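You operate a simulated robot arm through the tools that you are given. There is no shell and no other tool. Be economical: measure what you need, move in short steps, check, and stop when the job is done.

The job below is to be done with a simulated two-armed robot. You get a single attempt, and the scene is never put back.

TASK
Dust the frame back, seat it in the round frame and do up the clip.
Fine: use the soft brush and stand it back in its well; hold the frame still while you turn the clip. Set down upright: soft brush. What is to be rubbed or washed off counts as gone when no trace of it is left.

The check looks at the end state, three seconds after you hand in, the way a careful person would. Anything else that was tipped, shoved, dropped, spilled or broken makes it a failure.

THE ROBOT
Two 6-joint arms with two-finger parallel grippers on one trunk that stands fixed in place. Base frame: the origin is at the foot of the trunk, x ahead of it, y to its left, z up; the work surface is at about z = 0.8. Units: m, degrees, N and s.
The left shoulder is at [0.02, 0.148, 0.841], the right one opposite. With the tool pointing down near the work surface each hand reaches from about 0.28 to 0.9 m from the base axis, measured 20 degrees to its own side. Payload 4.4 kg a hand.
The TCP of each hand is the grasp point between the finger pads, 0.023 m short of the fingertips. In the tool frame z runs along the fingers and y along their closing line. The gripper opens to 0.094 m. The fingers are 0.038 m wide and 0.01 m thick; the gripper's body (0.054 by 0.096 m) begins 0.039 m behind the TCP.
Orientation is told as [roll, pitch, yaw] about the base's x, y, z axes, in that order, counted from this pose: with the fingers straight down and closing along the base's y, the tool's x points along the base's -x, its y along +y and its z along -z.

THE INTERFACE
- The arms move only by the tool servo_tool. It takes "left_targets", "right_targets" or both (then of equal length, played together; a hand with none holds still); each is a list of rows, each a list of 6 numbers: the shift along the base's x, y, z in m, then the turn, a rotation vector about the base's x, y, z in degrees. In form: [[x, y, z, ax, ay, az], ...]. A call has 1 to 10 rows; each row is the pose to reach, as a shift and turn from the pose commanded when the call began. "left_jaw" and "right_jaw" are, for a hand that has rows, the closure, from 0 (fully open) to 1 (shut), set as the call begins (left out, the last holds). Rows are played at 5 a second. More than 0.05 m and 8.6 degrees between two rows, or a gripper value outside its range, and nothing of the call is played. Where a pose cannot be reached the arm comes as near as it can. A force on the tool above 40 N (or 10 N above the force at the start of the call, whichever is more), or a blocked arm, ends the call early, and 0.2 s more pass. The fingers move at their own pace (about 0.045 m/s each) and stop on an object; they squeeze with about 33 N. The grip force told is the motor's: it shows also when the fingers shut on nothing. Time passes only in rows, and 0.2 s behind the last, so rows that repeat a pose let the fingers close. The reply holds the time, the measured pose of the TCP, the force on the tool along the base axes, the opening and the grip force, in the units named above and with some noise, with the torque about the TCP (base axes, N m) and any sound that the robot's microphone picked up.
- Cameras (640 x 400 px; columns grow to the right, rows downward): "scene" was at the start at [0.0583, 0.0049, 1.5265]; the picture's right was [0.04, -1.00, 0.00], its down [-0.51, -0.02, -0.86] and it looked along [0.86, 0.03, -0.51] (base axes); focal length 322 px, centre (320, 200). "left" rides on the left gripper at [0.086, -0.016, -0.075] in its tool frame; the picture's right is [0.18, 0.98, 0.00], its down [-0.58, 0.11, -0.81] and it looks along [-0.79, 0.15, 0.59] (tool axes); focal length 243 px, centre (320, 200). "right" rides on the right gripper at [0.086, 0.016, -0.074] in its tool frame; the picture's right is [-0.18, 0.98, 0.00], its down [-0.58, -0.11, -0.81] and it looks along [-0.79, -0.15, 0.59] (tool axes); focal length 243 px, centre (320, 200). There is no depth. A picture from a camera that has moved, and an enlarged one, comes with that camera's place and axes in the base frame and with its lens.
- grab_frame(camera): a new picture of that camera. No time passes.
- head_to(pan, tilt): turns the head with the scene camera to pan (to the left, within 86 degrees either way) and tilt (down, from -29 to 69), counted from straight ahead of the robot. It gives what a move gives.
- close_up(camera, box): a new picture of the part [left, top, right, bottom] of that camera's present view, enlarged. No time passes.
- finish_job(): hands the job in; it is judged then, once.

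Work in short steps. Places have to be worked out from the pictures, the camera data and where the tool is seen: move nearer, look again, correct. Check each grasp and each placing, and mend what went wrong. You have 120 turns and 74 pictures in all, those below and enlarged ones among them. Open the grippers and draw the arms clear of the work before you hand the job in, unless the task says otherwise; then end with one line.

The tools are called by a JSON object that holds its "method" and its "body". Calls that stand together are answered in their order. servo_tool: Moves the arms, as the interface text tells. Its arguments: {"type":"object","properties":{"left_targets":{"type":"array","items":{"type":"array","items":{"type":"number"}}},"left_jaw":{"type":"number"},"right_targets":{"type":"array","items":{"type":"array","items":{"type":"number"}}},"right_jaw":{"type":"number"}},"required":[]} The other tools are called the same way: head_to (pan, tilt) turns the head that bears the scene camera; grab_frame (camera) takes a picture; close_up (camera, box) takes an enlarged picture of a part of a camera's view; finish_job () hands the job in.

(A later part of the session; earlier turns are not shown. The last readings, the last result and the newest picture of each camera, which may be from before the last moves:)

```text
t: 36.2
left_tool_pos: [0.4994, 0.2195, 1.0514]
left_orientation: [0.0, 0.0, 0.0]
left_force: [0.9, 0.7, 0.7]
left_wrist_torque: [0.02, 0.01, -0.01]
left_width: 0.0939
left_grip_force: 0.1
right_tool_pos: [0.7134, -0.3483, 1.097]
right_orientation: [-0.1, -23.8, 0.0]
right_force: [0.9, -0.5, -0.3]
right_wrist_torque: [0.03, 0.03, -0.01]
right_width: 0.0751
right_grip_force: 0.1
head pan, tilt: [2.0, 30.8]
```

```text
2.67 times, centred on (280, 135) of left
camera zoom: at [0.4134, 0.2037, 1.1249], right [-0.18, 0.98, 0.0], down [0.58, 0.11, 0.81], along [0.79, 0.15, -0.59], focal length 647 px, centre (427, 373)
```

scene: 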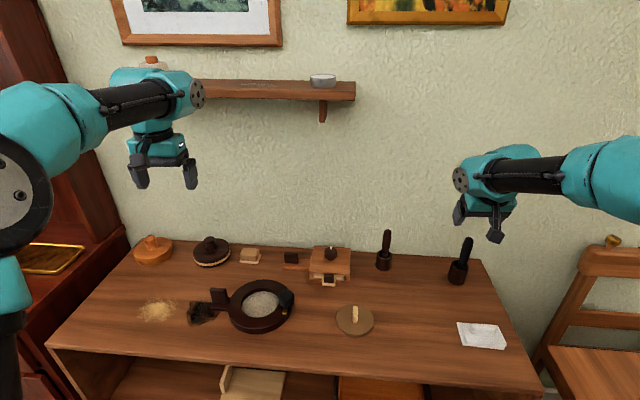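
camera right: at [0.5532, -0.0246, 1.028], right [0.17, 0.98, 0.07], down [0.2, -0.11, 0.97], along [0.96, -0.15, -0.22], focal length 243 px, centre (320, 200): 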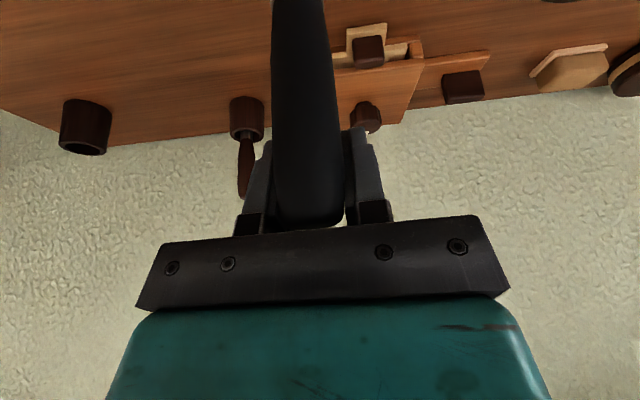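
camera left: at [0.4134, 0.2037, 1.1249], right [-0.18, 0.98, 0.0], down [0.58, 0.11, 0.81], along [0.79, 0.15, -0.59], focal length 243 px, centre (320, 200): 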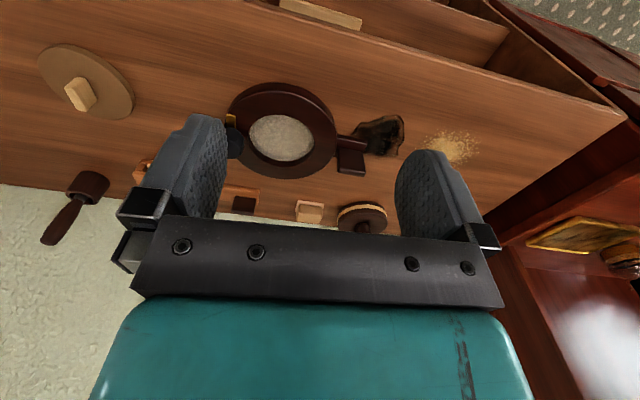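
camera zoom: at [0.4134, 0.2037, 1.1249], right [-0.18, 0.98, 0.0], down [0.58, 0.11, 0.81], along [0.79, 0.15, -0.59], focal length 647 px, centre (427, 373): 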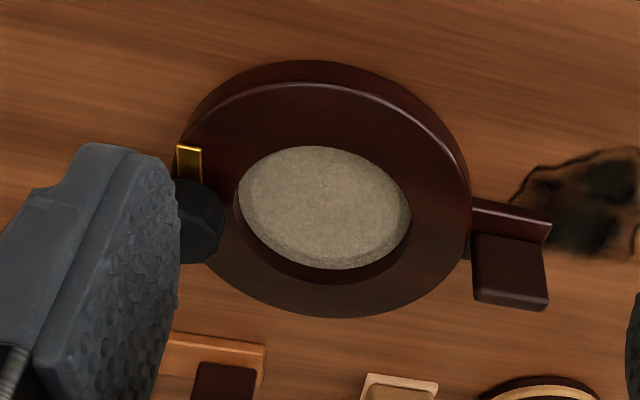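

Handle block top is at about (0.687, 0.306, 0.864), thin in x; knob at about (0.69, 0.12), opening centre ≈(0.672, 0.190). Now the right hand goes upright above the frame back's grip bar at about (0.6455, -0.069).

{"method": "servo_tool", "body": {"right_targets": [[-0.008, 0.035, -0.016, 0, 3, 0], [-0.017, 0.07, -0.032, 0, 6, 0], [-0.025, 0.105, -0.048, 0, 9, 0], [-0.034, 0.14, -0.064, 0, 12, 0], [-0.042, 0.175, -0.08, 0, 15, 0], [-0.051, 0.21, -0.096, 0, 18, 0], [-0.059, 0.245, -0.112, 0, 21, 0], [-0.068, 0.279, -0.13, 0, 24, 0], [-0.068, 0.279, -0.13, 0, 24, 0]], "right_jaw": 0.4}}

{"method": "grab_frame", "body": {"camera": "right"}}

{"method": "close_up", "body": {"camera": "scene", "box": [300, 220, 420, 345]}}

```text
t: 38.2
left_tool_pos: [0.4986, 0.2195, 1.051]
left_orientation: [0.0, 0.1, -0.1]
left_force: [-0.4, 0.5, -0.6]
left_wrist_torque: [-0.01, 0.0, -0.02]
left_width: 0.0941
left_grip_force: 0.1
right_tool_pos: [0.6428, -0.0683, 0.9662]
right_orientation: [-0.2, 0.2, 0.1]
right_force: [0.0, -1.0, 0.4]
right_wrist_torque: [-0.01, -0.01, 0.0]
right_width: 0.0563
right_grip_force: 0.2
head pan, tilt: [2.0, 30.8]
```

```text
39 pictures are left
camera right: at [0.5581, -0.0522, 1.041], right [0.18, 0.98, 0.0], down [0.58, -0.11, 0.81], along [0.79, -0.15, -0.59], focal length 243 px, centre (320, 200)
```

right: 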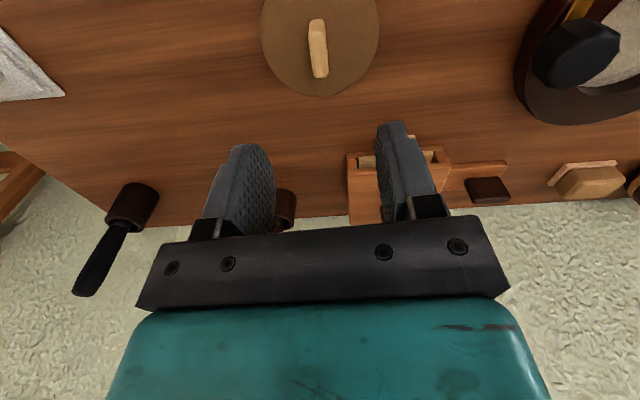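

```text
3.20 times, centred on (360, 282) of scene
camera zoom: at [0.0582, 0.0049, 1.5265], right [0.04, -1.0, 0.0], down [-0.51, -0.02, -0.86], along [0.86, 0.03, -0.51], focal length 1032 px, centre (192, -64)
```

zoom: 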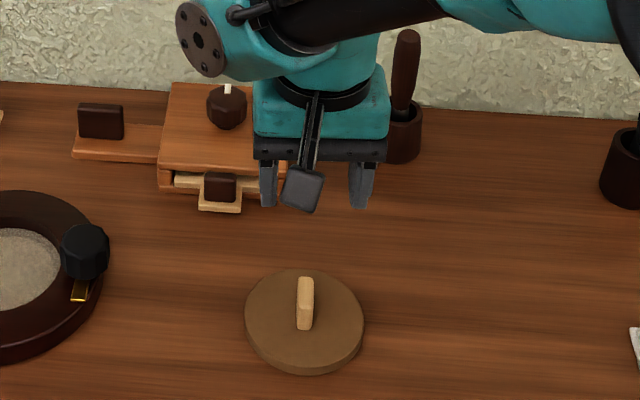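

The bar lies centred below the open fingers. I descend to just above it.

{"method": "servo_tool", "body": {"right_targets": [[0, 0.001, -0.03, 0, 0, 0], [0, 0.001, -0.06, 0, 0, 0], [0, 0.001, -0.09, 0, 0, 0], [0, 0.001, -0.112, 0, 0, 0], [0, 0.001, -0.122, 0, 0, 0], [0, 0.001, -0.122, 0, 0, 0]]}}

{"method": "close_up", "body": {"camera": "scene", "box": [300, 250, 410, 345]}}

{"method": "grab_frame", "body": {"camera": "right"}}

```text
t: 39.6
left_tool_pos: [0.4989, 0.2187, 1.0504]
left_orientation: [0.0, 0.0, 0.0]
left_force: [-0.9, -0.2, -0.7]
left_wrist_torque: [0.0, -0.02, 0.02]
left_width: 0.0941
left_grip_force: 0.1
right_tool_pos: [0.6453, -0.0676, 0.8444]
right_orientation: [-0.3, 0.1, 0.0]
right_force: [-0.1, -0.9, -0.3]
right_wrist_torque: [0.02, -0.02, -0.02]
right_width: 0.0565
right_grip_force: 0.1
head pan, tilt: [2.0, 30.8]
```

```text
4.21 times, centred on (355, 298) of scene
camera zoom: at [0.0583, 0.0049, 1.5265], right [0.04, -1.0, 0.0], down [-0.51, -0.02, -0.86], along [0.86, 0.03, -0.51], focal length 1358 px, centre (173, -210)
```

zoom: 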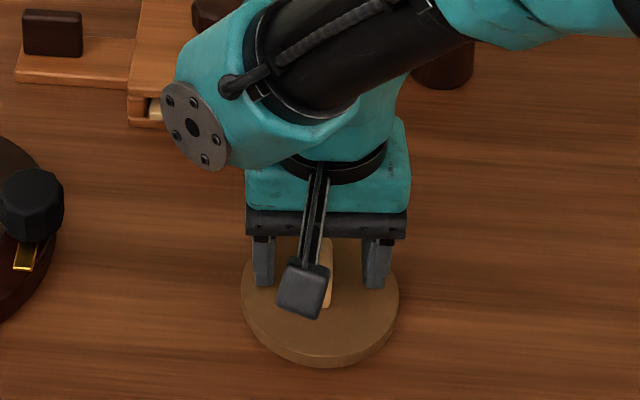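

```text
36 pictures are left
camera right: at [0.5596, -0.0511, 0.9191], right [0.18, 0.98, 0.0], down [0.58, -0.11, 0.81], along [0.79, -0.15, -0.59], focal length 243 px, centre (320, 200)
```

right: 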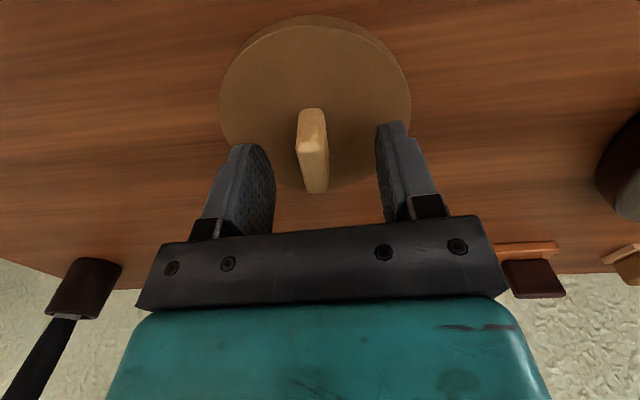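

The bar sits between the pads; I go down the last centimetre carefully.

{"method": "servo_tool", "body": {"right_targets": [[0, -0.0015, -0.003, 0, 0, 0], [0, -0.0015, -0.006, 0, 0, 0], [0, -0.0015, -0.008, 0, 0, 0], [0, -0.0015, -0.008, 0, 0, 0]]}}

```text
t: 40.6
left_tool_pos: [0.5002, 0.2198, 1.0503]
left_orientation: [0.0, 0.0, -0.1]
left_force: [0.7, -0.4, -0.2]
left_wrist_torque: [-0.01, -0.01, 0.01]
left_width: 0.0938
left_grip_force: 0.0
right_tool_pos: [0.6434, -0.0694, 0.8365]
right_orientation: [-0.2, 0.1, -0.1]
right_force: [-0.2, -0.5, 1.3]
right_wrist_torque: [-0.02, 0.01, 0.0]
right_width: 0.0564
right_grip_force: 0.2
head pan, tilt: [2.0, 30.8]
```

No contact; grasp overlap is already about 23 mm, so I close here.

{"method": "servo_tool", "body": {"right_targets": [[0, 0, 0, 0, 0, 0], [0, 0, 0, 0, 0, 0], [0, 0, 0, 0, 0, 0], [0, 0, 0, 0, 0, 0], [0, 0, 0, 0, 0, 0]], "right_jaw": 1}}

{"method": "servo_tool", "body": {"right_targets": [[0, 0, 0.015, 0, 0, 0], [0, 0, 0.04, 0, 0, 0], [0, 0, 0.07, 0, 0, 0], [0, 0, 0.1, 0, 0, 0]]}}

{"method": "grab_frame", "body": {"camera": "right"}}

```text
t: 41.8
left_tool_pos: [0.4993, 0.2189, 1.0494]
left_orientation: [0.0, 0.1, -0.1]
left_force: [-0.6, -0.5, 0.7]
left_wrist_torque: [-0.01, -0.02, -0.01]
left_width: 0.0939
left_grip_force: 0.0
right_tool_pos: [0.6442, -0.0689, 0.8366]
right_orientation: [-0.3, 0.1, -0.1]
right_force: [-0.2, 1.0, 1.8]
right_wrist_torque: [0.05, 0.06, 0.02]
right_width: 0.012
right_grip_force: 33.0
head pan, tilt: [2.0, 30.8]
```

```text
t: 42.8
left_tool_pos: [0.5, 0.2187, 1.0504]
left_orientation: [0.0, -0.1, 0.0]
left_force: [-0.4, -0.2, 0.7]
left_wrist_torque: [-0.02, 0.0, 0.0]
left_width: 0.0941
left_grip_force: 0.1
right_tool_pos: [0.6454, -0.0672, 0.9342]
right_orientation: [-0.3, 0.1, 0.0]
right_force: [1.0, 0.1, -1.3]
right_wrist_torque: [-0.04, 0.02, 0.02]
right_width: 0.0123
right_grip_force: 32.8
head pan, tilt: [2.0, 30.8]
```

```text
35 pictures are left
camera right: at [0.56, -0.0506, 1.0098], right [0.18, 0.98, 0.0], down [0.58, -0.11, 0.81], along [0.79, -0.15, -0.59], focal length 243 px, centre (320, 200)
```

right: 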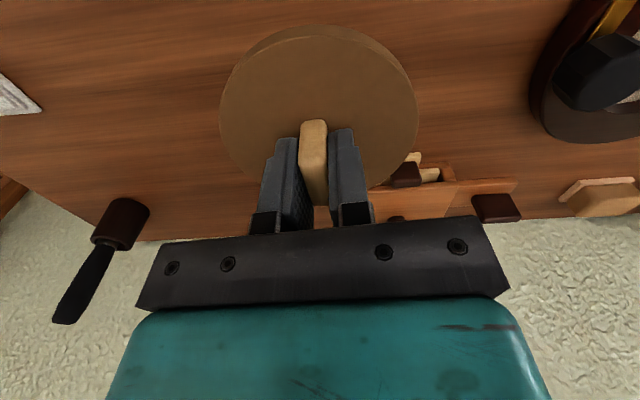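

The plate is held. Next, the left hand turns −90° in yaw (camera outward) and goes over the ring's handle block to hold the ring steady.

{"method": "servo_tool", "body": {"left_targets": [[0.015, 0.015, 0, 0, 0, -8.5], [0.03, 0.03, 0, 0, 0, -17], [0.045, 0.045, 0, 0, 0, -25.5], [0.06, 0.06, 0, 0, 0, -34], [0.075, 0.07, 0, 0, 0, -42.5], [0.09, 0.08, 0, 0, 0, -51], [0.11, 0.085, -0.01, 0, 0, -59.5], [0.13, 0.087, -0.02, 0, 0, -68], [0.15, 0.087, -0.03, 0, 0, -76.5], [0.165, 0.087, -0.04, 0, 0, -85]], "left_jaw": 0.3}}

{"method": "servo_tool", "body": {"left_targets": [[0.01, 0, -0.02, 0, 0, -5], [0.022, 0, -0.05, 0, 0, -5]]}}

{"method": "grab_frame", "body": {"camera": "left"}}

{"method": "grab_frame", "body": {"camera": "scene"}}

```text
t: 45.0
left_tool_pos: [0.6643, 0.3067, 1.0104]
left_orientation: [0.0, 0.0, -85.1]
left_force: [-0.4, -0.1, 0.7]
left_wrist_torque: [-0.01, -0.03, 0.01]
left_width: 0.0661
left_grip_force: 0.0
right_tool_pos: [0.6454, -0.0678, 0.9358]
right_orientation: [-0.2, 0.0, 0.0]
right_force: [-0.6, 0.3, -0.5]
right_wrist_torque: [-0.02, 0.01, 0.02]
right_width: 0.0121
right_grip_force: 32.4
head pan, tilt: [2.0, 30.8]
```

```text
t: 45.6
left_tool_pos: [0.6872, 0.3062, 0.9618]
left_orientation: [0.1, -0.1, -89.9]
left_force: [0.1, 0.8, -0.6]
left_wrist_torque: [-0.02, 0.01, -0.05]
left_width: 0.0657
left_grip_force: 0.1
right_tool_pos: [0.6446, -0.067, 0.9348]
right_orientation: [-0.1, 0.0, 0.0]
right_force: [0.0, 0.1, 0.2]
right_wrist_torque: [-0.04, 0.01, 0.0]
right_width: 0.0121
right_grip_force: 32.5
head pan, tilt: [2.0, 30.8]
```

```text
34 pictures are left
camera left: at [0.6716, 0.3934, 1.035], right [0.98, 0.18, 0.0], down [0.11, -0.58, 0.81], along [0.15, -0.79, -0.59], focal length 243 px, centre (320, 200)
```

left: 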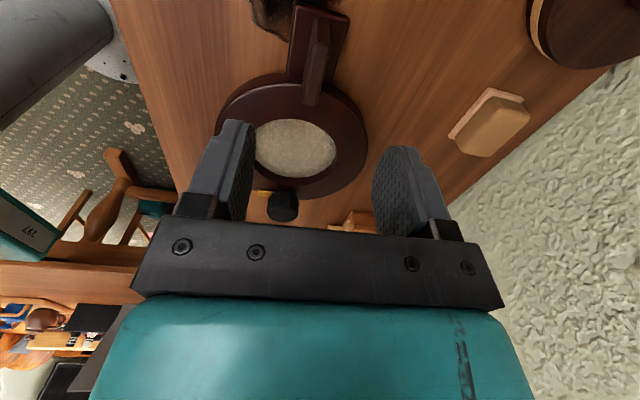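

```text
33 pictures are left
```

scene: 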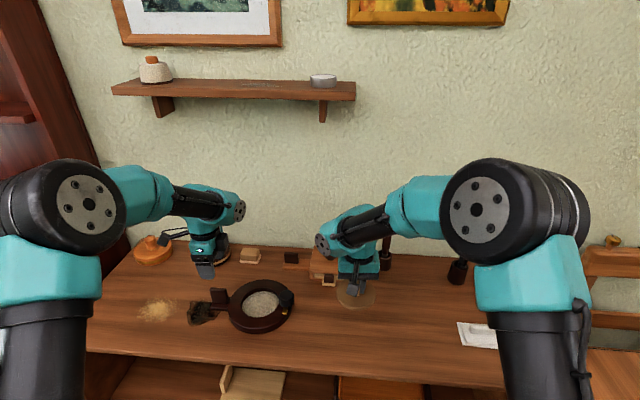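

I enlarge the block region in the left view.

{"method": "close_up", "body": {"camera": "left", "box": [200, 0, 400, 125]}}

```text
3.20 times, centred on (300, 62) of left
camera zoom: at [0.6716, 0.3934, 1.035], right [0.98, 0.18, 0.0], down [0.11, -0.58, 0.81], along [0.15, -0.79, -0.59], focal length 776 px, centre (384, 640)
```

zoom: 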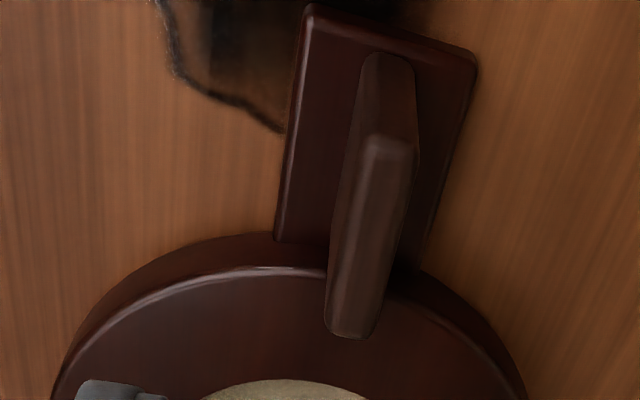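

Block top centre is at (0.6845, 0.309, 0.864). I lower over it and close.

{"method": "servo_tool", "body": {"left_targets": [[-0.0025, 0.003, -0.03, 0, 0, 0], [-0.0025, 0.003, -0.06, 0, 0, 0], [-0.0025, 0.003, -0.085, 0, 0, 0], [-0.0025, 0.003, -0.103, 0, 0, 0], [-0.0025, 0.003, -0.103, 0, 0, 0]]}}

{"method": "grab_frame", "body": {"camera": "left"}}

```text
t: 46.8
left_tool_pos: [0.6847, 0.3092, 0.8573]
left_orientation: [0.0, 0.0, -89.9]
left_force: [-0.3, 0.6, 0.2]
left_wrist_torque: [-0.01, -0.04, -0.01]
left_width: 0.0656
left_grip_force: 0.1
right_tool_pos: [0.6452, -0.0677, 0.9352]
right_orientation: [-0.2, 0.1, 0.0]
right_force: [0.9, 0.6, -0.2]
right_wrist_torque: [-0.01, 0.0, 0.01]
right_width: 0.0119
right_grip_force: 33.3
head pan, tilt: [2.0, 30.8]
```

```text
31 pictures are left
camera left: at [0.6702, 0.3974, 0.9327], right [0.98, 0.18, 0.0], down [0.11, -0.58, 0.81], along [0.15, -0.79, -0.59], focal length 243 px, centre (320, 200)
```

left: 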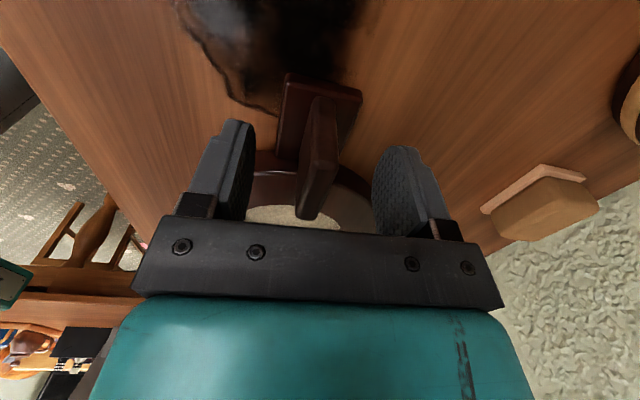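

Centred; closing the left hand on the block.

{"method": "servo_tool", "body": {"left_targets": [[0, 0, 0, 0, 0, 0], [0, 0, 0, 0, 0, 0], [0, 0, 0, 0, 0, 0], [0, 0, 0, 0, 0, 0], [0, 0, 0, 0, 0, 0]], "left_jaw": 1}}

{"method": "close_up", "body": {"camera": "scene", "box": [190, 240, 320, 345]}}

```text
t: 48.0
left_tool_pos: [0.6859, 0.3107, 0.859]
left_orientation: [-0.1, 0.0, -90.0]
left_force: [0.9, -0.6, 0.2]
left_wrist_torque: [-0.03, 0.02, 0.09]
left_width: 0.0127
left_grip_force: 33.3
right_tool_pos: [0.645, -0.0668, 0.9358]
right_orientation: [-0.2, 0.1, 0.0]
right_force: [-0.2, 0.8, -0.9]
right_wrist_torque: [0.02, -0.04, -0.01]
right_width: 0.0122
right_grip_force: 32.8
head pan, tilt: [2.0, 30.8]
```

```text
3.81 times, centred on (255, 292) of scene
camera zoom: at [0.0583, 0.0049, 1.5265], right [0.04, -1.0, 0.0], down [-0.51, -0.02, -0.86], along [0.86, 0.03, -0.51], focal length 1228 px, centre (568, -152)
```

zoom: 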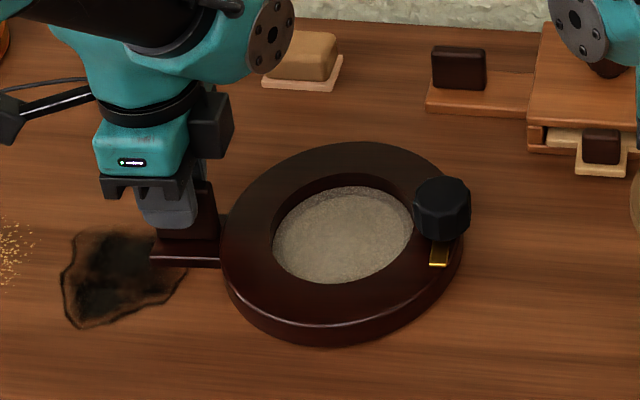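

Ring is held, but both wrists would crowd each other over the ring. I open the left hand and lean it 30° outward about the block, so the right hand has room, then regrip.

{"method": "servo_tool", "body": {"left_targets": [[0, 0, 0, 0, 0, 0], [0, 0, 0, 0, 0, 0], [0, 0, 0.004, -7.5, 0, 0], [0, 0, 0.004, -15, 0, 0], [0, 0, 0.005, -22.5, 0, 0], [0, 0, 0.005, -30, 0, 0], [0, 0, 0.005, -30, 0, 0]], "left_jaw": 0.55}}

{"method": "servo_tool", "body": {"left_targets": [[0, 0, 0, 0, 0, 0], [0, 0, 0, 0, 0, 0], [0, 0, 0, 0, 0, 0], [0, 0, 0, 0, 0, 0]], "left_jaw": 1}}

{"method": "grab_frame", "body": {"camera": "scene"}}

```text
t: 49.6
left_tool_pos: [0.6854, 0.3091, 0.8636]
left_orientation: [0.1, -30.1, -90.0]
left_force: [-0.3, 0.1, 0.3]
left_wrist_torque: [0.02, -0.01, 0.03]
left_width: 0.0424
left_grip_force: 0.1
right_tool_pos: [0.644, -0.0671, 0.9352]
right_orientation: [-0.2, 0.1, -0.1]
right_force: [-0.1, -0.8, -0.7]
right_wrist_torque: [0.0, -0.05, 0.0]
right_width: 0.0121
right_grip_force: 33.1
head pan, tilt: [2.0, 30.8]
```

```text
t: 50.6
left_tool_pos: [0.6856, 0.3097, 0.8635]
left_orientation: [0.0, -30.0, -90.0]
left_force: [1.1, -1.0, 0.7]
left_wrist_torque: [-0.31, -0.04, 0.24]
left_width: 0.0128
left_grip_force: 32.9
right_tool_pos: [0.6454, -0.0673, 0.9352]
right_orientation: [-0.2, 0.1, 0.1]
right_force: [-0.3, -0.6, 0.0]
right_wrist_torque: [-0.02, 0.0, -0.03]
right_width: 0.0123
right_grip_force: 33.1
head pan, tilt: [2.0, 30.8]
```

```text
29 pictures are left
```

scene: 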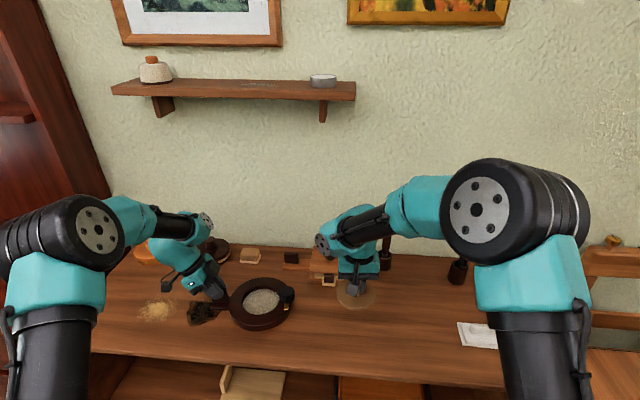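

Left is clear now. I carry the plate to above the ring, at TCP ≈(0.682, 0.190, 0.935).

{"method": "servo_tool", "body": {"right_targets": [[0.006, 0.037, 0, 0, 0, 0], [0.012, 0.074, 0, 0, 0, 0], [0.018, 0.111, 0, 0, 0, 0], [0.024, 0.148, 0, 0, 0, 0], [0.03, 0.185, 0, 0, 0, 0], [0.034, 0.222, 0, 0, 0, 0], [0.037, 0.257, 0, 0, 0, 0]]}}

{"method": "close_up", "body": {"camera": "scene", "box": [180, 200, 330, 345]}}

{"method": "grab_frame", "body": {"camera": "right"}}

```text
t: 52.2
left_tool_pos: [0.6855, 0.3098, 0.8637]
left_orientation: [0.0, -30.0, -90.0]
left_force: [-0.8, -0.2, 2.1]
left_wrist_torque: [-0.5, -0.11, -0.05]
left_width: 0.0131
left_grip_force: 32.7
right_tool_pos: [0.6829, 0.1901, 0.9355]
right_orientation: [-0.2, 0.1, 0.0]
right_force: [0.3, -1.4, -0.6]
right_wrist_torque: [0.03, 0.01, 0.01]
right_width: 0.0124
right_grip_force: 33.0
head pan, tilt: [2.0, 30.8]
```

```text
2.76 times, centred on (255, 272) of scene
camera zoom: at [0.0582, 0.0047, 1.5265], right [0.04, -1.0, 0.0], down [-0.51, -0.02, -0.86], along [0.86, 0.03, -0.51], focal length 890 px, centre (499, 0)
```

zoom: 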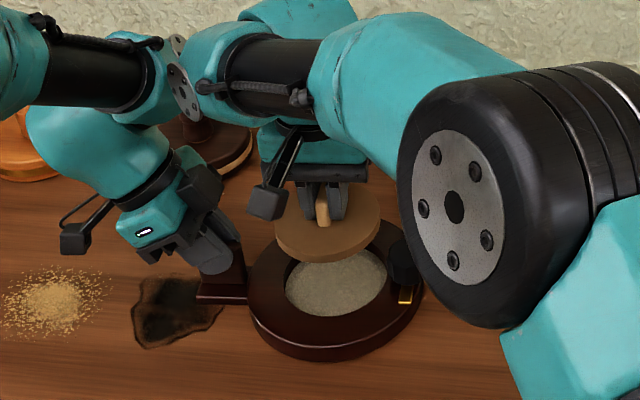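

```text
27 pictures are left
camera right: at [0.5971, 0.2061, 1.0108], right [0.18, 0.98, 0.0], down [0.58, -0.11, 0.81], along [0.79, -0.15, -0.59], focal length 243 px, centre (320, 200)
```

right: 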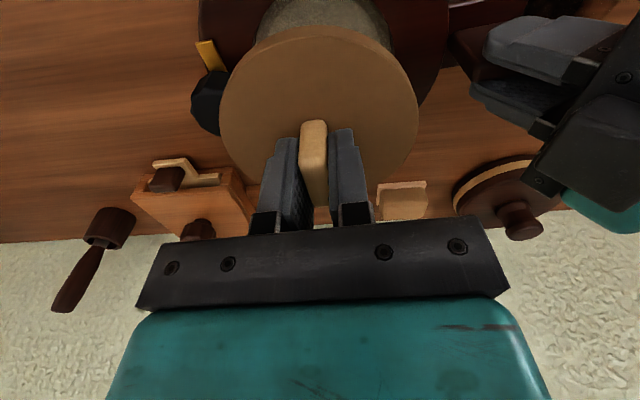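

The wrists look close together in the picture; I check that spot enlarged before descending.

{"method": "close_up", "body": {"camera": "scene", "box": [215, 195, 285, 240]}}

{"method": "close_up", "body": {"camera": "scene", "box": [230, 260, 300, 325]}}

```text
8.89 times, centred on (250, 218) of scene
camera zoom: at [0.0582, 0.0047, 1.5265], right [0.04, -1.0, 0.0], down [-0.51, -0.02, -0.86], along [0.86, 0.03, -0.51], focal length 2866 px, centre (942, 44)
```

zoom: 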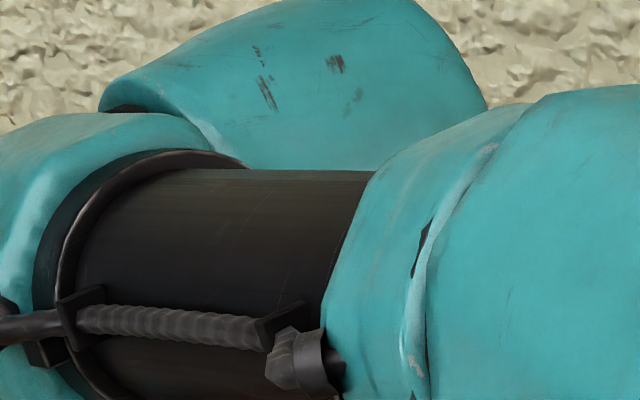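

```text
6.15 times, centred on (265, 292) of scene
camera zoom: at [0.0582, 0.0047, 1.5265], right [0.04, -1.0, 0.0], down [-0.51, -0.02, -0.86], along [0.86, 0.03, -0.51], focal length 1984 px, centre (658, -369)
```

zoom: 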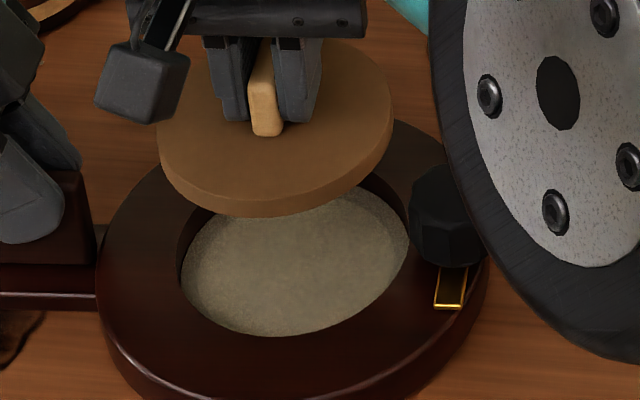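

No contact between wrists. Relative to the scene picture the plate would land about 6 mm short in x; I shift +6 mm and lower 40 mm for a closer comparison.

{"method": "servo_tool", "body": {"right_targets": [[0.006, 0, 0, 0, 0, 0], [0.006, 0, -0.02, 0, 0, 0], [0.006, 0, -0.04, 0, 0, 0], [0.006, 0, -0.04, 0, 0, 0]]}}

{"method": "close_up", "body": {"camera": "scene", "box": [225, 260, 305, 335]}}

{"method": "close_up", "body": {"camera": "left", "box": [120, 0, 500, 237]}}

```text
t: 53.2
left_tool_pos: [0.6849, 0.3099, 0.8623]
left_orientation: [0.0, -29.9, -90.0]
left_force: [1.1, -0.6, 2.3]
left_wrist_torque: [0.07, 0.0, 0.01]
left_width: 0.0127
left_grip_force: 32.6
right_tool_pos: [0.6864, 0.1896, 0.8947]
right_orientation: [-0.1, 0.1, -0.1]
right_force: [1.1, -0.5, -1.8]
right_wrist_torque: [0.02, -0.03, -0.01]
right_width: 0.0124
right_grip_force: 32.7
head pan, tilt: [2.0, 30.8]
```

```text
5.33 times, centred on (265, 298) of scene
camera zoom: at [0.0582, 0.0048, 1.5265], right [0.04, -1.0, 0.0], down [-0.51, -0.02, -0.86], along [0.86, 0.03, -0.51], focal length 1720 px, centre (613, -320)
```

zoom: 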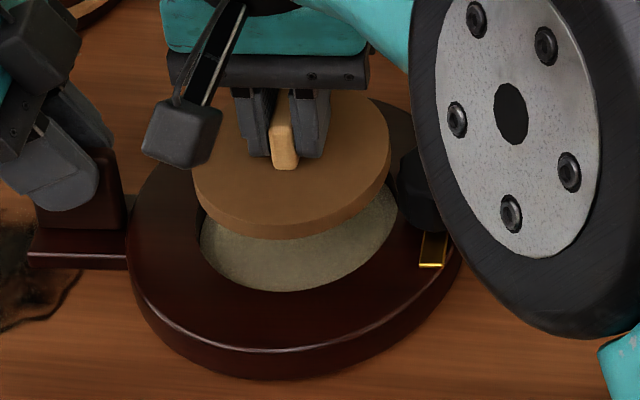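

```text
1.68 times, centred on (310, 118) of left
camera zoom: at [0.6696, 0.4225, 0.884], right [0.98, 0.16, -0.09], down [0.11, -0.1, 0.99], along [0.15, -0.98, -0.12], focal length 409 px, centre (337, 337)
```

zoom: 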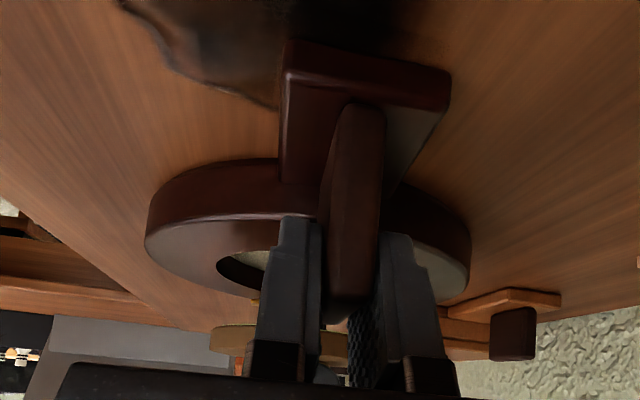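

Left and scene views agree: opening centre ≈(0.687, 0.190), and the plate is there. I lower slowly watching the force.

{"method": "servo_tool", "body": {"right_targets": [[0.0, 0, -0.008, 0, 0, 0], [0.0, 0, -0.016, 0, 0, 0], [0.0, 0, -0.022, 0, 0, 0], [0, 0, -0.028, 0, 0, 0], [0, 0, -0.028, 0, 0, 0]]}}

{"method": "close_up", "body": {"camera": "scene", "box": [225, 260, 305, 335]}}

```text
t: 54.4
left_tool_pos: [0.6852, 0.3091, 0.8628]
left_orientation: [0.0, -30.0, -90.0]
left_force: [0.7, -1.6, 3.2]
left_wrist_torque: [-0.06, -0.01, 0.05]
left_width: 0.0129
left_grip_force: 33.3
right_tool_pos: [0.6874, 0.1892, 0.867]
right_orientation: [-0.3, 0.1, 0.0]
right_force: [0.0, 0.4, -0.4]
right_wrist_torque: [0.0, -0.03, -0.04]
right_width: 0.0121
right_grip_force: 32.8
head pan, tilt: [2.0, 30.8]
```

```text
5.33 times, centred on (265, 298) of scene
camera zoom: at [0.0582, 0.0048, 1.5265], right [0.04, -1.0, 0.0], down [-0.51, -0.02, -0.86], along [0.86, 0.03, -0.51], focal length 1720 px, centre (613, -320)
```

zoom: 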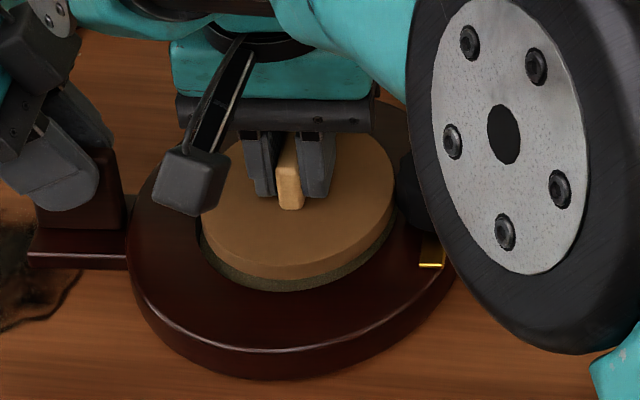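

Nearly concentric, with ring top just at the plate's underside. I shift −1 mm in x and go on down in small steps.

{"method": "servo_tool", "body": {"right_targets": [[-0.001, 0, -0.003, 0, 0, 0], [-0.001, 0, -0.006, 0, 0, 0], [-0.001, 0, -0.009, 0, 0, 0], [-0.001, 0, -0.009, 0, 0, 0]]}}

```text
t: 55.4
left_tool_pos: [0.685, 0.3098, 0.8617]
left_orientation: [0.0, -30.0, -90.0]
left_force: [0.0, -1.8, 1.5]
left_wrist_torque: [-0.07, 0.0, 0.03]
left_width: 0.0127
left_grip_force: 32.7
right_tool_pos: [0.6864, 0.19, 0.8596]
right_orientation: [-0.2, 0.1, 0.0]
right_force: [0.2, 0.0, -0.2]
right_wrist_torque: [-0.03, -0.01, 0.05]
right_width: 0.0122
right_grip_force: 33.1
head pan, tilt: [2.0, 30.8]
```

{"method": "servo_tool", "body": {"right_targets": [[0, 0, -0.003, 0, 0, 0], [0, 0, -0.006, 0, 0, 0], [0, 0, -0.009, 0, 0, 0], [0, 0, -0.009, 0, 0, 0]]}}

{"method": "close_up", "body": {"camera": "scene", "box": [225, 260, 305, 335]}}

```text
t: 56.4
left_tool_pos: [0.6858, 0.3096, 0.8618]
left_orientation: [0.0, -30.0, -90.0]
left_force: [-0.2, -1.7, 2.2]
left_wrist_torque: [-0.04, 0.03, 0.02]
left_width: 0.0125
left_grip_force: 32.6
right_tool_pos: [0.6862, 0.1889, 0.8495]
right_orientation: [-0.1, 0.2, 0.0]
right_force: [-0.6, 0.0, -1.2]
right_wrist_torque: [0.01, 0.0, -0.01]
right_width: 0.0124
right_grip_force: 33.2
head pan, tilt: [2.0, 30.8]
```

```text
5.33 times, centred on (265, 298) of scene
camera zoom: at [0.0582, 0.0048, 1.5265], right [0.04, -1.0, 0.0], down [-0.51, -0.02, -0.86], along [0.86, 0.03, -0.51], focal length 1720 px, centre (613, -320)
```

zoom: 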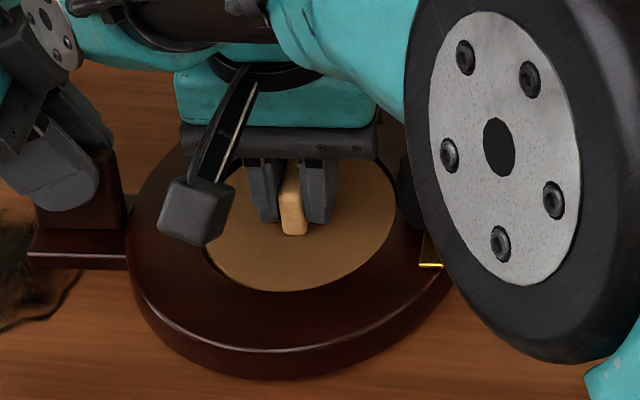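

It went in freely and is near flush. I keep lowering until it rests.

{"method": "servo_tool", "body": {"right_targets": [[0, 0, -0.002, 0, 0, 0], [0, 0, -0.004, 0, 0, 0], [0, 0, -0.004, 0, 0, 0]]}}

```text
t: 57.2
left_tool_pos: [0.6848, 0.3093, 0.8626]
left_orientation: [0.1, -30.0, -89.9]
left_force: [6.5, -0.3, -2.5]
left_wrist_torque: [-0.03, -0.04, 0.21]
left_width: 0.0129
left_grip_force: 33.1
right_tool_pos: [0.6872, 0.1883, 0.849]
right_orientation: [-0.2, -0.1, 0.0]
right_force: [-7.3, -2.1, 29.8]
right_wrist_torque: [0.01, 0.36, 0.04]
right_width: 0.0123
right_grip_force: 32.8
head pan, tilt: [2.0, 30.8]
```

Resting firmly at TCP z≈0.849 (about flush). I relieve the pressure and open the right hand a little.

{"method": "servo_tool", "body": {"right_targets": [[0, 0, 0.003, 0, 0, 0], [0, 0, 0.003, 0, 0, 0]]}}

{"method": "servo_tool", "body": {"right_targets": [[0, 0, 0, 0, 0, 0], [0, 0, 0, 0, 0, 0], [0, 0, 0, 0, 0, 0]], "right_jaw": 0.65}}

{"method": "servo_tool", "body": {"right_targets": [[0, 0, 0.02, 0, 0, 0], [0, 0, 0.05, 0, 0, 0], [0, 0, 0.08, 0, 0, 0], [-0.02, -0.03, 0.1, 0, 0, 0], [-0.06, -0.06, 0.11, 0, 0, 0], [-0.1, -0.08, 0.12, 0, 0, 0], [-0.13, -0.1, 0.12, 0, 0, 0]]}}

{"method": "grab_frame", "body": {"camera": "right"}}

{"method": "grab_frame", "body": {"camera": "scene"}}

```text
t: 57.8
left_tool_pos: [0.6845, 0.3097, 0.8624]
left_orientation: [0.0, -29.9, -90.0]
left_force: [0.5, -0.6, -0.7]
left_wrist_torque: [0.41, -0.01, -0.08]
left_width: 0.0127
left_grip_force: 33.1
right_tool_pos: [0.6862, 0.1881, 0.848]
right_orientation: [-0.2, 0.1, 0.0]
right_force: [4.4, 1.0, 9.6]
right_wrist_torque: [0.07, -0.55, 0.0]
right_width: 0.0122
right_grip_force: 33.2
head pan, tilt: [2.0, 30.8]
```

```text
t: 58.6
left_tool_pos: [0.6851, 0.3099, 0.862]
left_orientation: [0.0, -30.0, -90.0]
left_force: [-1.8, -0.3, 0.3]
left_wrist_torque: [-0.03, 0.02, -0.14]
left_width: 0.0129
left_grip_force: 33.4
right_tool_pos: [0.6868, 0.1893, 0.8489]
right_orientation: [-0.1, 0.1, 0.1]
right_force: [0.6, -0.4, -0.3]
right_wrist_torque: [-0.03, -0.02, 0.02]
right_width: 0.0329
right_grip_force: 0.1
head pan, tilt: [2.0, 30.8]
```

```text
refused: row 5 steps farther than a row can; nothing moved
```

```text
20 pictures are left
camera right: at [0.6008, 0.2059, 0.9228], right [0.18, 0.98, 0.0], down [0.58, -0.11, 0.81], along [0.79, -0.15, -0.59], focal length 243 px, centre (320, 200)
```

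right: 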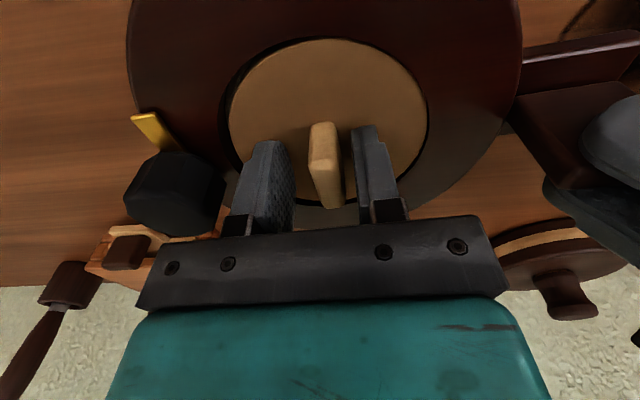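

```text
19 pictures are left
```

scene: 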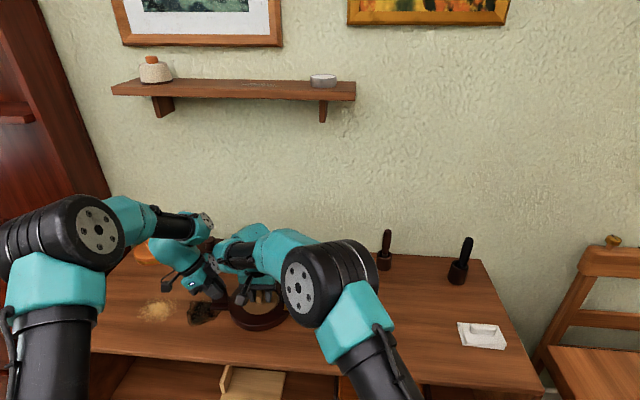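

The plate sits concentric in the opening. I lift the right hand and hover over the knob (≈(0.69, 0.116)) with a +45° yaw pre‑turn, since the tongue must go clockwise from −x to +y.

{"method": "servo_tool", "body": {"right_targets": [[0, 0, 0.02, 0, 0, 0], [0, 0, 0.045, 0, 0, 0], [0, 0, 0.075, 0, 0, 0], [0, -0.012, 0.1, 0, 0, 7.5], [-0.02, -0.024, 0.11, 0, 0, 15], [-0.03, -0.036, 0.11, 0, 0, 22.5], [-0.03, -0.048, 0.11, 0, 0, 30], [-0.03, -0.06, 0.11, 0, 0, 37.5], [-0.03, -0.073, 0.11, 0, 0, 45]]}}

{"method": "grab_frame", "body": {"camera": "right"}}

{"method": "close_up", "body": {"camera": "scene", "box": [215, 250, 315, 340]}}

```text
t: 60.6
left_tool_pos: [0.6843, 0.3095, 0.8614]
left_orientation: [0.0, -30.0, -90.0]
left_force: [0.0, 0.9, 1.0]
left_wrist_torque: [-0.13, 0.07, -0.05]
left_width: 0.0128
left_grip_force: 33.3
right_tool_pos: [0.6564, 0.1153, 0.9586]
right_orientation: [-0.2, -0.1, 45.3]
right_force: [-0.2, 0.1, 0.4]
right_wrist_torque: [0.01, 0.02, 0.0]
right_width: 0.0331
right_grip_force: 0.0
head pan, tilt: [2.0, 30.8]
```

```text
18 pictures are left
camera right: at [0.585, 0.0665, 1.0333], right [-0.57, 0.82, 0.0], down [0.49, 0.34, 0.81], along [0.67, 0.46, -0.59], focal length 243 px, centre (320, 200)
```

right: 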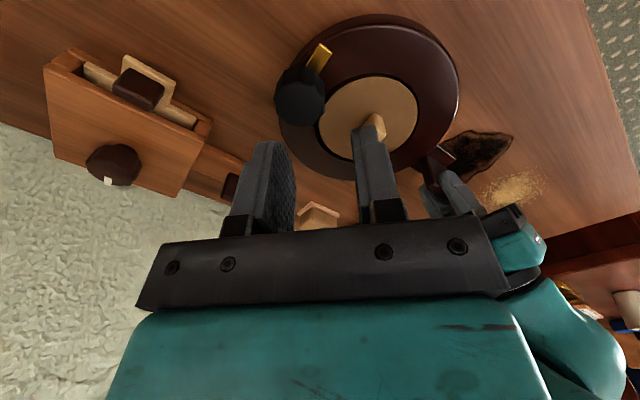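

```text
4.44 times, centred on (265, 295) of scene
camera zoom: at [0.0582, 0.0049, 1.5265], right [0.04, -1.0, 0.0], down [-0.51, -0.02, -0.86], along [0.86, 0.03, -0.51], focal length 1433 px, centre (564, -222)
```

zoom: 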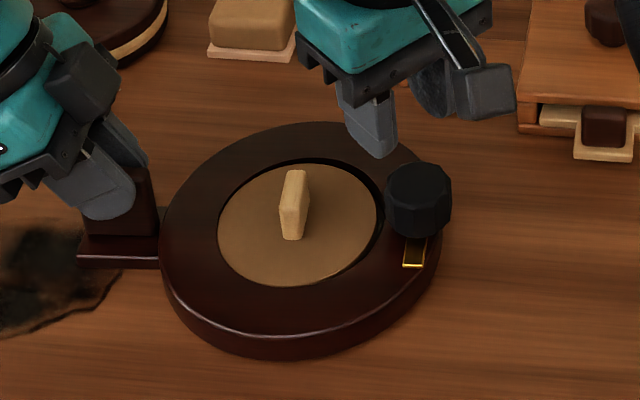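

The plate is seated flush. Cross-checking with the bar, the knob is at ≈(0.6895, 0.1135), z 0.826–0.86, diameter 4 cm. I open, centre over it and descend partway.

{"method": "servo_tool", "body": {"right_targets": [[0.016, -0.001, 0, 0, 0, 0], [0.033, -0.002, 0, 0, 0, 0], [0.033, -0.002, -0.03, 0, 0, 0], [0.033, -0.002, -0.06, 0, 0, 0], [0.033, -0.002, -0.06, 0, 0, 0]], "right_jaw": 0.15}}

{"method": "grab_frame", "body": {"camera": "right"}}

{"method": "close_up", "body": {"camera": "scene", "box": [215, 235, 335, 340]}}

```text
t: 61.8
left_tool_pos: [0.6849, 0.3097, 0.8629]
left_orientation: [0.0, -30.0, -90.0]
left_force: [-1.0, 0.9, 1.3]
left_wrist_torque: [0.04, 0.03, -0.05]
left_width: 0.0129
left_grip_force: 33.1
right_tool_pos: [0.6898, 0.1132, 0.8986]
right_orientation: [-0.2, 0.0, 45.0]
right_force: [0.2, -0.7, 0.2]
right_wrist_torque: [0.0, 0.0, 0.01]
right_width: 0.0801
right_grip_force: 0.0
head pan, tilt: [2.0, 30.8]
```

```text
16 pictures are left
camera right: at [0.6179, 0.0641, 0.9732], right [-0.57, 0.82, 0.0], down [0.49, 0.34, 0.81], along [0.67, 0.45, -0.59], focal length 243 px, centre (320, 200)
```

right: 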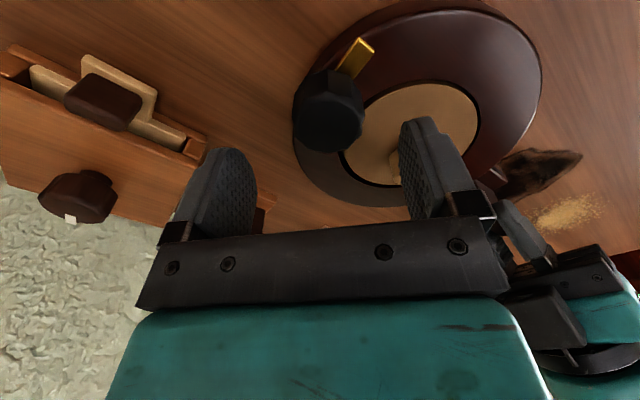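

```text
3.81 times, centred on (275, 288) of scene
camera zoom: at [0.0582, 0.0049, 1.5265], right [0.04, -1.0, 0.0], down [-0.51, -0.02, -0.86], along [0.86, 0.03, -0.51], focal length 1228 px, centre (491, -133)
```

zoom: 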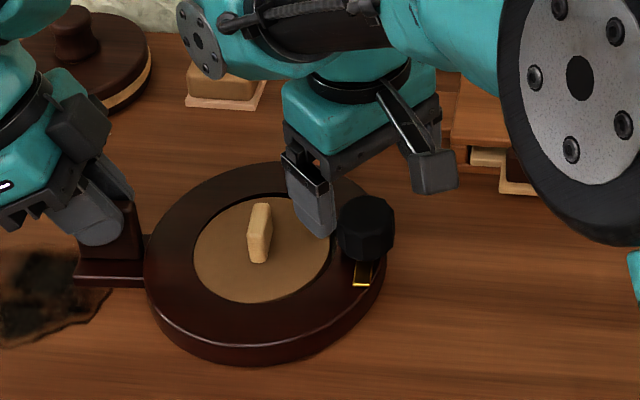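

The knob is between the fingers, within ~2 mm. I descend to grip height z≈0.858.

{"method": "servo_tool", "body": {"right_targets": [[-0.001, 0.0015, -0.015, 0, 0, 0], [-0.001, 0.0015, -0.03, 0, 0, 0], [-0.001, 0.0015, -0.04, 0, 0, 0], [-0.001, 0.0015, -0.04, 0, 0, 0]]}}

{"method": "grab_frame", "body": {"camera": "right"}}

```text
t: 62.8
left_tool_pos: [0.686, 0.3098, 0.8626]
left_orientation: [0.0, -30.0, -89.9]
left_force: [-0.6, 0.4, 1.7]
left_wrist_torque: [-0.01, 0.0, -0.03]
left_width: 0.013
left_grip_force: 33.1
right_tool_pos: [0.6875, 0.1154, 0.8585]
right_orientation: [-0.2, 0.1, 45.0]
right_force: [0.7, -0.3, -0.2]
right_wrist_torque: [0.01, 0.02, -0.02]
right_width: 0.0797
right_grip_force: 0.0
head pan, tilt: [2.0, 30.8]
```

```text
14 pictures are left
camera right: at [0.6163, 0.0653, 0.9328], right [-0.57, 0.82, 0.0], down [0.49, 0.34, 0.81], along [0.67, 0.45, -0.59], focal length 243 px, centre (320, 200)
```

right: 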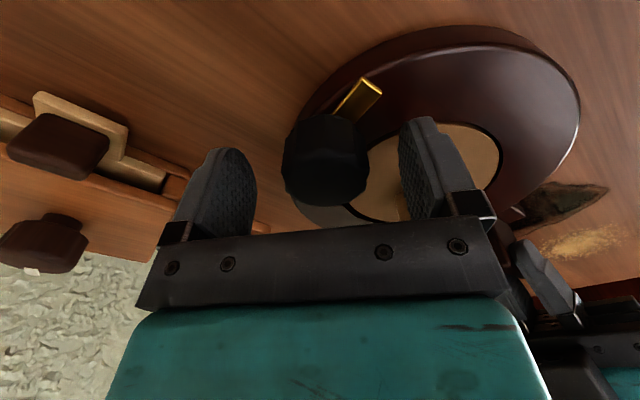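

Knob is well between the pads. Closing on it.

{"method": "servo_tool", "body": {"right_targets": [[0, 0, 0, 0, 0, 0], [0, 0, 0, 0, 0, 0], [0, 0, 0, 0, 0, 0], [0, 0, 0, 0, 0, 0], [0, 0, 0, 0, 0, 0]], "right_jaw": 1}}

```text
t: 64.0
left_tool_pos: [0.6852, 0.3076, 0.863]
left_orientation: [0.1, -30.1, -90.1]
left_force: [7.2, -15.6, 0.6]
left_wrist_torque: [-0.1, -0.06, 1.15]
left_width: 0.0127
left_grip_force: 32.5
right_tool_pos: [0.6859, 0.1155, 0.8579]
right_orientation: [-0.2, 0.0, 45.1]
right_force: [-7.6, 18.3, 2.3]
right_wrist_torque: [0.31, 0.46, -0.02]
right_width: 0.0399
right_grip_force: 33.2
head pan, tilt: [2.0, 30.8]
```

Gripped at 40 mm, with some side load; I relieve it by shifting the right hand (−1, +2 mm).

{"method": "servo_tool", "body": {"right_targets": [[-0.0005, 0.001, 0, 0, 0, 0], [-0.0008, 0.002, 0, 0, 0, 0], [-0.0008, 0.002, 0, 0, 0, 0]]}}

```text
t: 64.8
left_tool_pos: [0.685, 0.3106, 0.8615]
left_orientation: [0.0, -30.0, -90.0]
left_force: [5.1, -5.8, 0.6]
left_wrist_torque: [-0.69, 0.12, 1.09]
left_width: 0.0129
left_grip_force: 33.4
right_tool_pos: [0.6868, 0.1163, 0.859]
right_orientation: [-0.2, 0.0, 45.0]
right_force: [-4.1, 4.2, -0.3]
right_wrist_torque: [0.49, 0.12, -0.03]
right_width: 0.0396
right_grip_force: 32.9
head pan, tilt: [2.0, 30.8]
```

Load is down. I turn clockwise in steps, first −24°.

{"method": "servo_tool", "body": {"right_targets": [[0, 0, 0, 0, 0, -6], [0, 0, 0, 0, 0, -12], [0, 0, 0, 0, 0, -18], [0, 0, 0, 0, 0, -24]]}}

{"method": "close_up", "body": {"camera": "scene", "box": [215, 235, 335, 340]}}

```text
t: 65.8
left_tool_pos: [0.686, 0.3105, 0.8629]
left_orientation: [-0.1, -30.0, -90.0]
left_force: [5.2, 5.9, 1.9]
left_wrist_torque: [-0.81, -0.12, 0.83]
left_width: 0.0128
left_grip_force: 33.4
right_tool_pos: [0.688, 0.1164, 0.859]
right_orientation: [-0.2, 0.0, 20.9]
right_force: [-3.8, -5.5, -3.1]
right_wrist_torque: [0.28, 0.05, 0.02]
right_width: 0.0396
right_grip_force: 33.2
head pan, tilt: [2.0, 30.8]
```

```text
3.81 times, centred on (275, 288) of scene
camera zoom: at [0.0583, 0.0049, 1.5265], right [0.04, -1.0, 0.0], down [-0.51, -0.02, -0.86], along [0.86, 0.03, -0.51], focal length 1228 px, centre (491, -133)
```

zoom: 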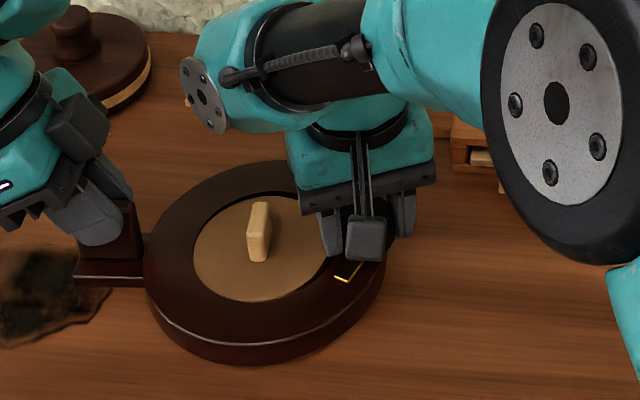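

The tongue turns with the knob. Continuing −40° more.

{"method": "servo_tool", "body": {"right_targets": [[0, 0, 0, 0, 0, -7], [0, 0, 0, 0, 0, -14], [0, 0, 0, 0, 0, -21], [0, 0, 0, 0, 0, -28], [0, 0, 0, 0, 0, -35], [0, 0, 0, 0, 0, -42]]}}

{"method": "close_up", "body": {"camera": "scene", "box": [215, 235, 335, 340]}}

```text
t: 67.2
left_tool_pos: [0.6847, 0.3112, 0.8624]
left_orientation: [0.2, -29.8, -89.9]
left_force: [5.5, 28.7, 1.1]
left_wrist_torque: [0.29, 0.11, 1.17]
left_width: 0.0128
left_grip_force: 32.7
right_tool_pos: [0.6884, 0.1173, 0.8589]
right_orientation: [-0.3, 0.1, -21.1]
right_force: [-5.8, -31.5, 0.3]
right_wrist_torque: [0.2, -0.09, 0.07]
right_width: 0.0398
right_grip_force: 33.2
head pan, tilt: [2.0, 30.8]
```

```text
3.81 times, centred on (275, 288) of scene
camera zoom: at [0.0582, 0.0048, 1.5265], right [0.04, -1.0, 0.0], down [-0.51, -0.02, -0.86], along [0.86, 0.03, -0.51], focal length 1228 px, centre (491, -133)
```

zoom: 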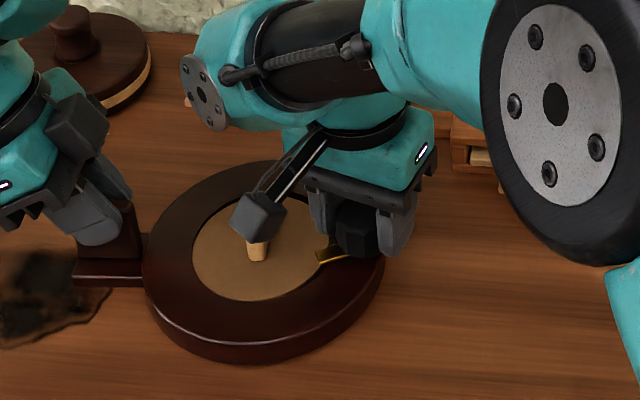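

Side load built up (−31 N in y); I shift the hand −2.5 mm in y, then turn the last −24°.

{"method": "servo_tool", "body": {"right_targets": [[0, -0.0015, 0, 0, 0, 0], [-0.0005, -0.003, 0, 0, 0, 0], [-0.0005, -0.003, 0, 0, 0, 0]]}}

{"method": "servo_tool", "body": {"right_targets": [[0, 0, 0, 0, 0, -6], [0, 0, 0, 0, 0, -12], [0, 0, 0, 0, 0, -18], [0, 0, 0, 0, 0, -24]]}}

{"method": "close_up", "body": {"camera": "scene", "box": [215, 235, 335, 340]}}

```text
t: 68.0
left_tool_pos: [0.6852, 0.3093, 0.8623]
left_orientation: [0.0, -29.9, -90.1]
left_force: [3.1, 14.8, 2.6]
left_wrist_torque: [0.26, -0.02, 0.76]
left_width: 0.0131
left_grip_force: 33.0
right_tool_pos: [0.6869, 0.1161, 0.8588]
right_orientation: [-0.1, 0.0, -21.0]
right_force: [-4.2, -13.4, -0.1]
right_wrist_torque: [0.33, 0.14, 0.0]
right_width: 0.0397
right_grip_force: 32.3
head pan, tilt: [2.0, 30.8]
```

```text
t: 69.0
left_tool_pos: [0.6842, 0.3089, 0.8632]
left_orientation: [0.1, -30.1, -90.0]
left_force: [2.9, 4.0, 4.1]
left_wrist_torque: [-0.24, 0.05, 0.65]
left_width: 0.0129
left_grip_force: 32.1
right_tool_pos: [0.6868, 0.1146, 0.8593]
right_orientation: [-0.2, 0.1, -45.1]
right_force: [-3.1, -3.8, -1.5]
right_wrist_torque: [-0.02, -0.13, 0.02]
right_width: 0.0397
right_grip_force: 33.1
head pan, tilt: [2.0, 30.8]
```

```text
3.81 times, centred on (275, 288) of scene
camera zoom: at [0.0582, 0.0049, 1.5265], right [0.04, -1.0, 0.0], down [-0.51, -0.02, -0.86], along [0.86, 0.03, -0.51], focal length 1228 px, centre (491, -133)
```

zoom: 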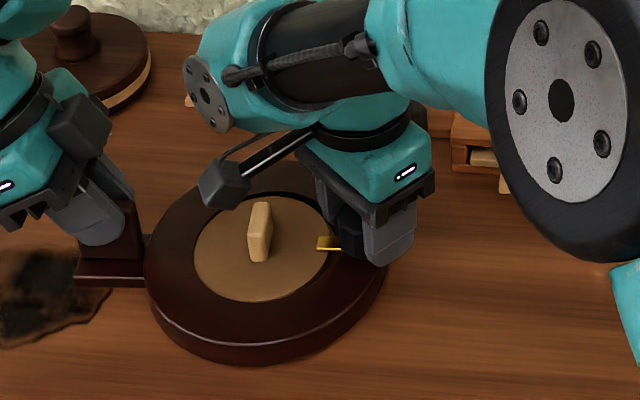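

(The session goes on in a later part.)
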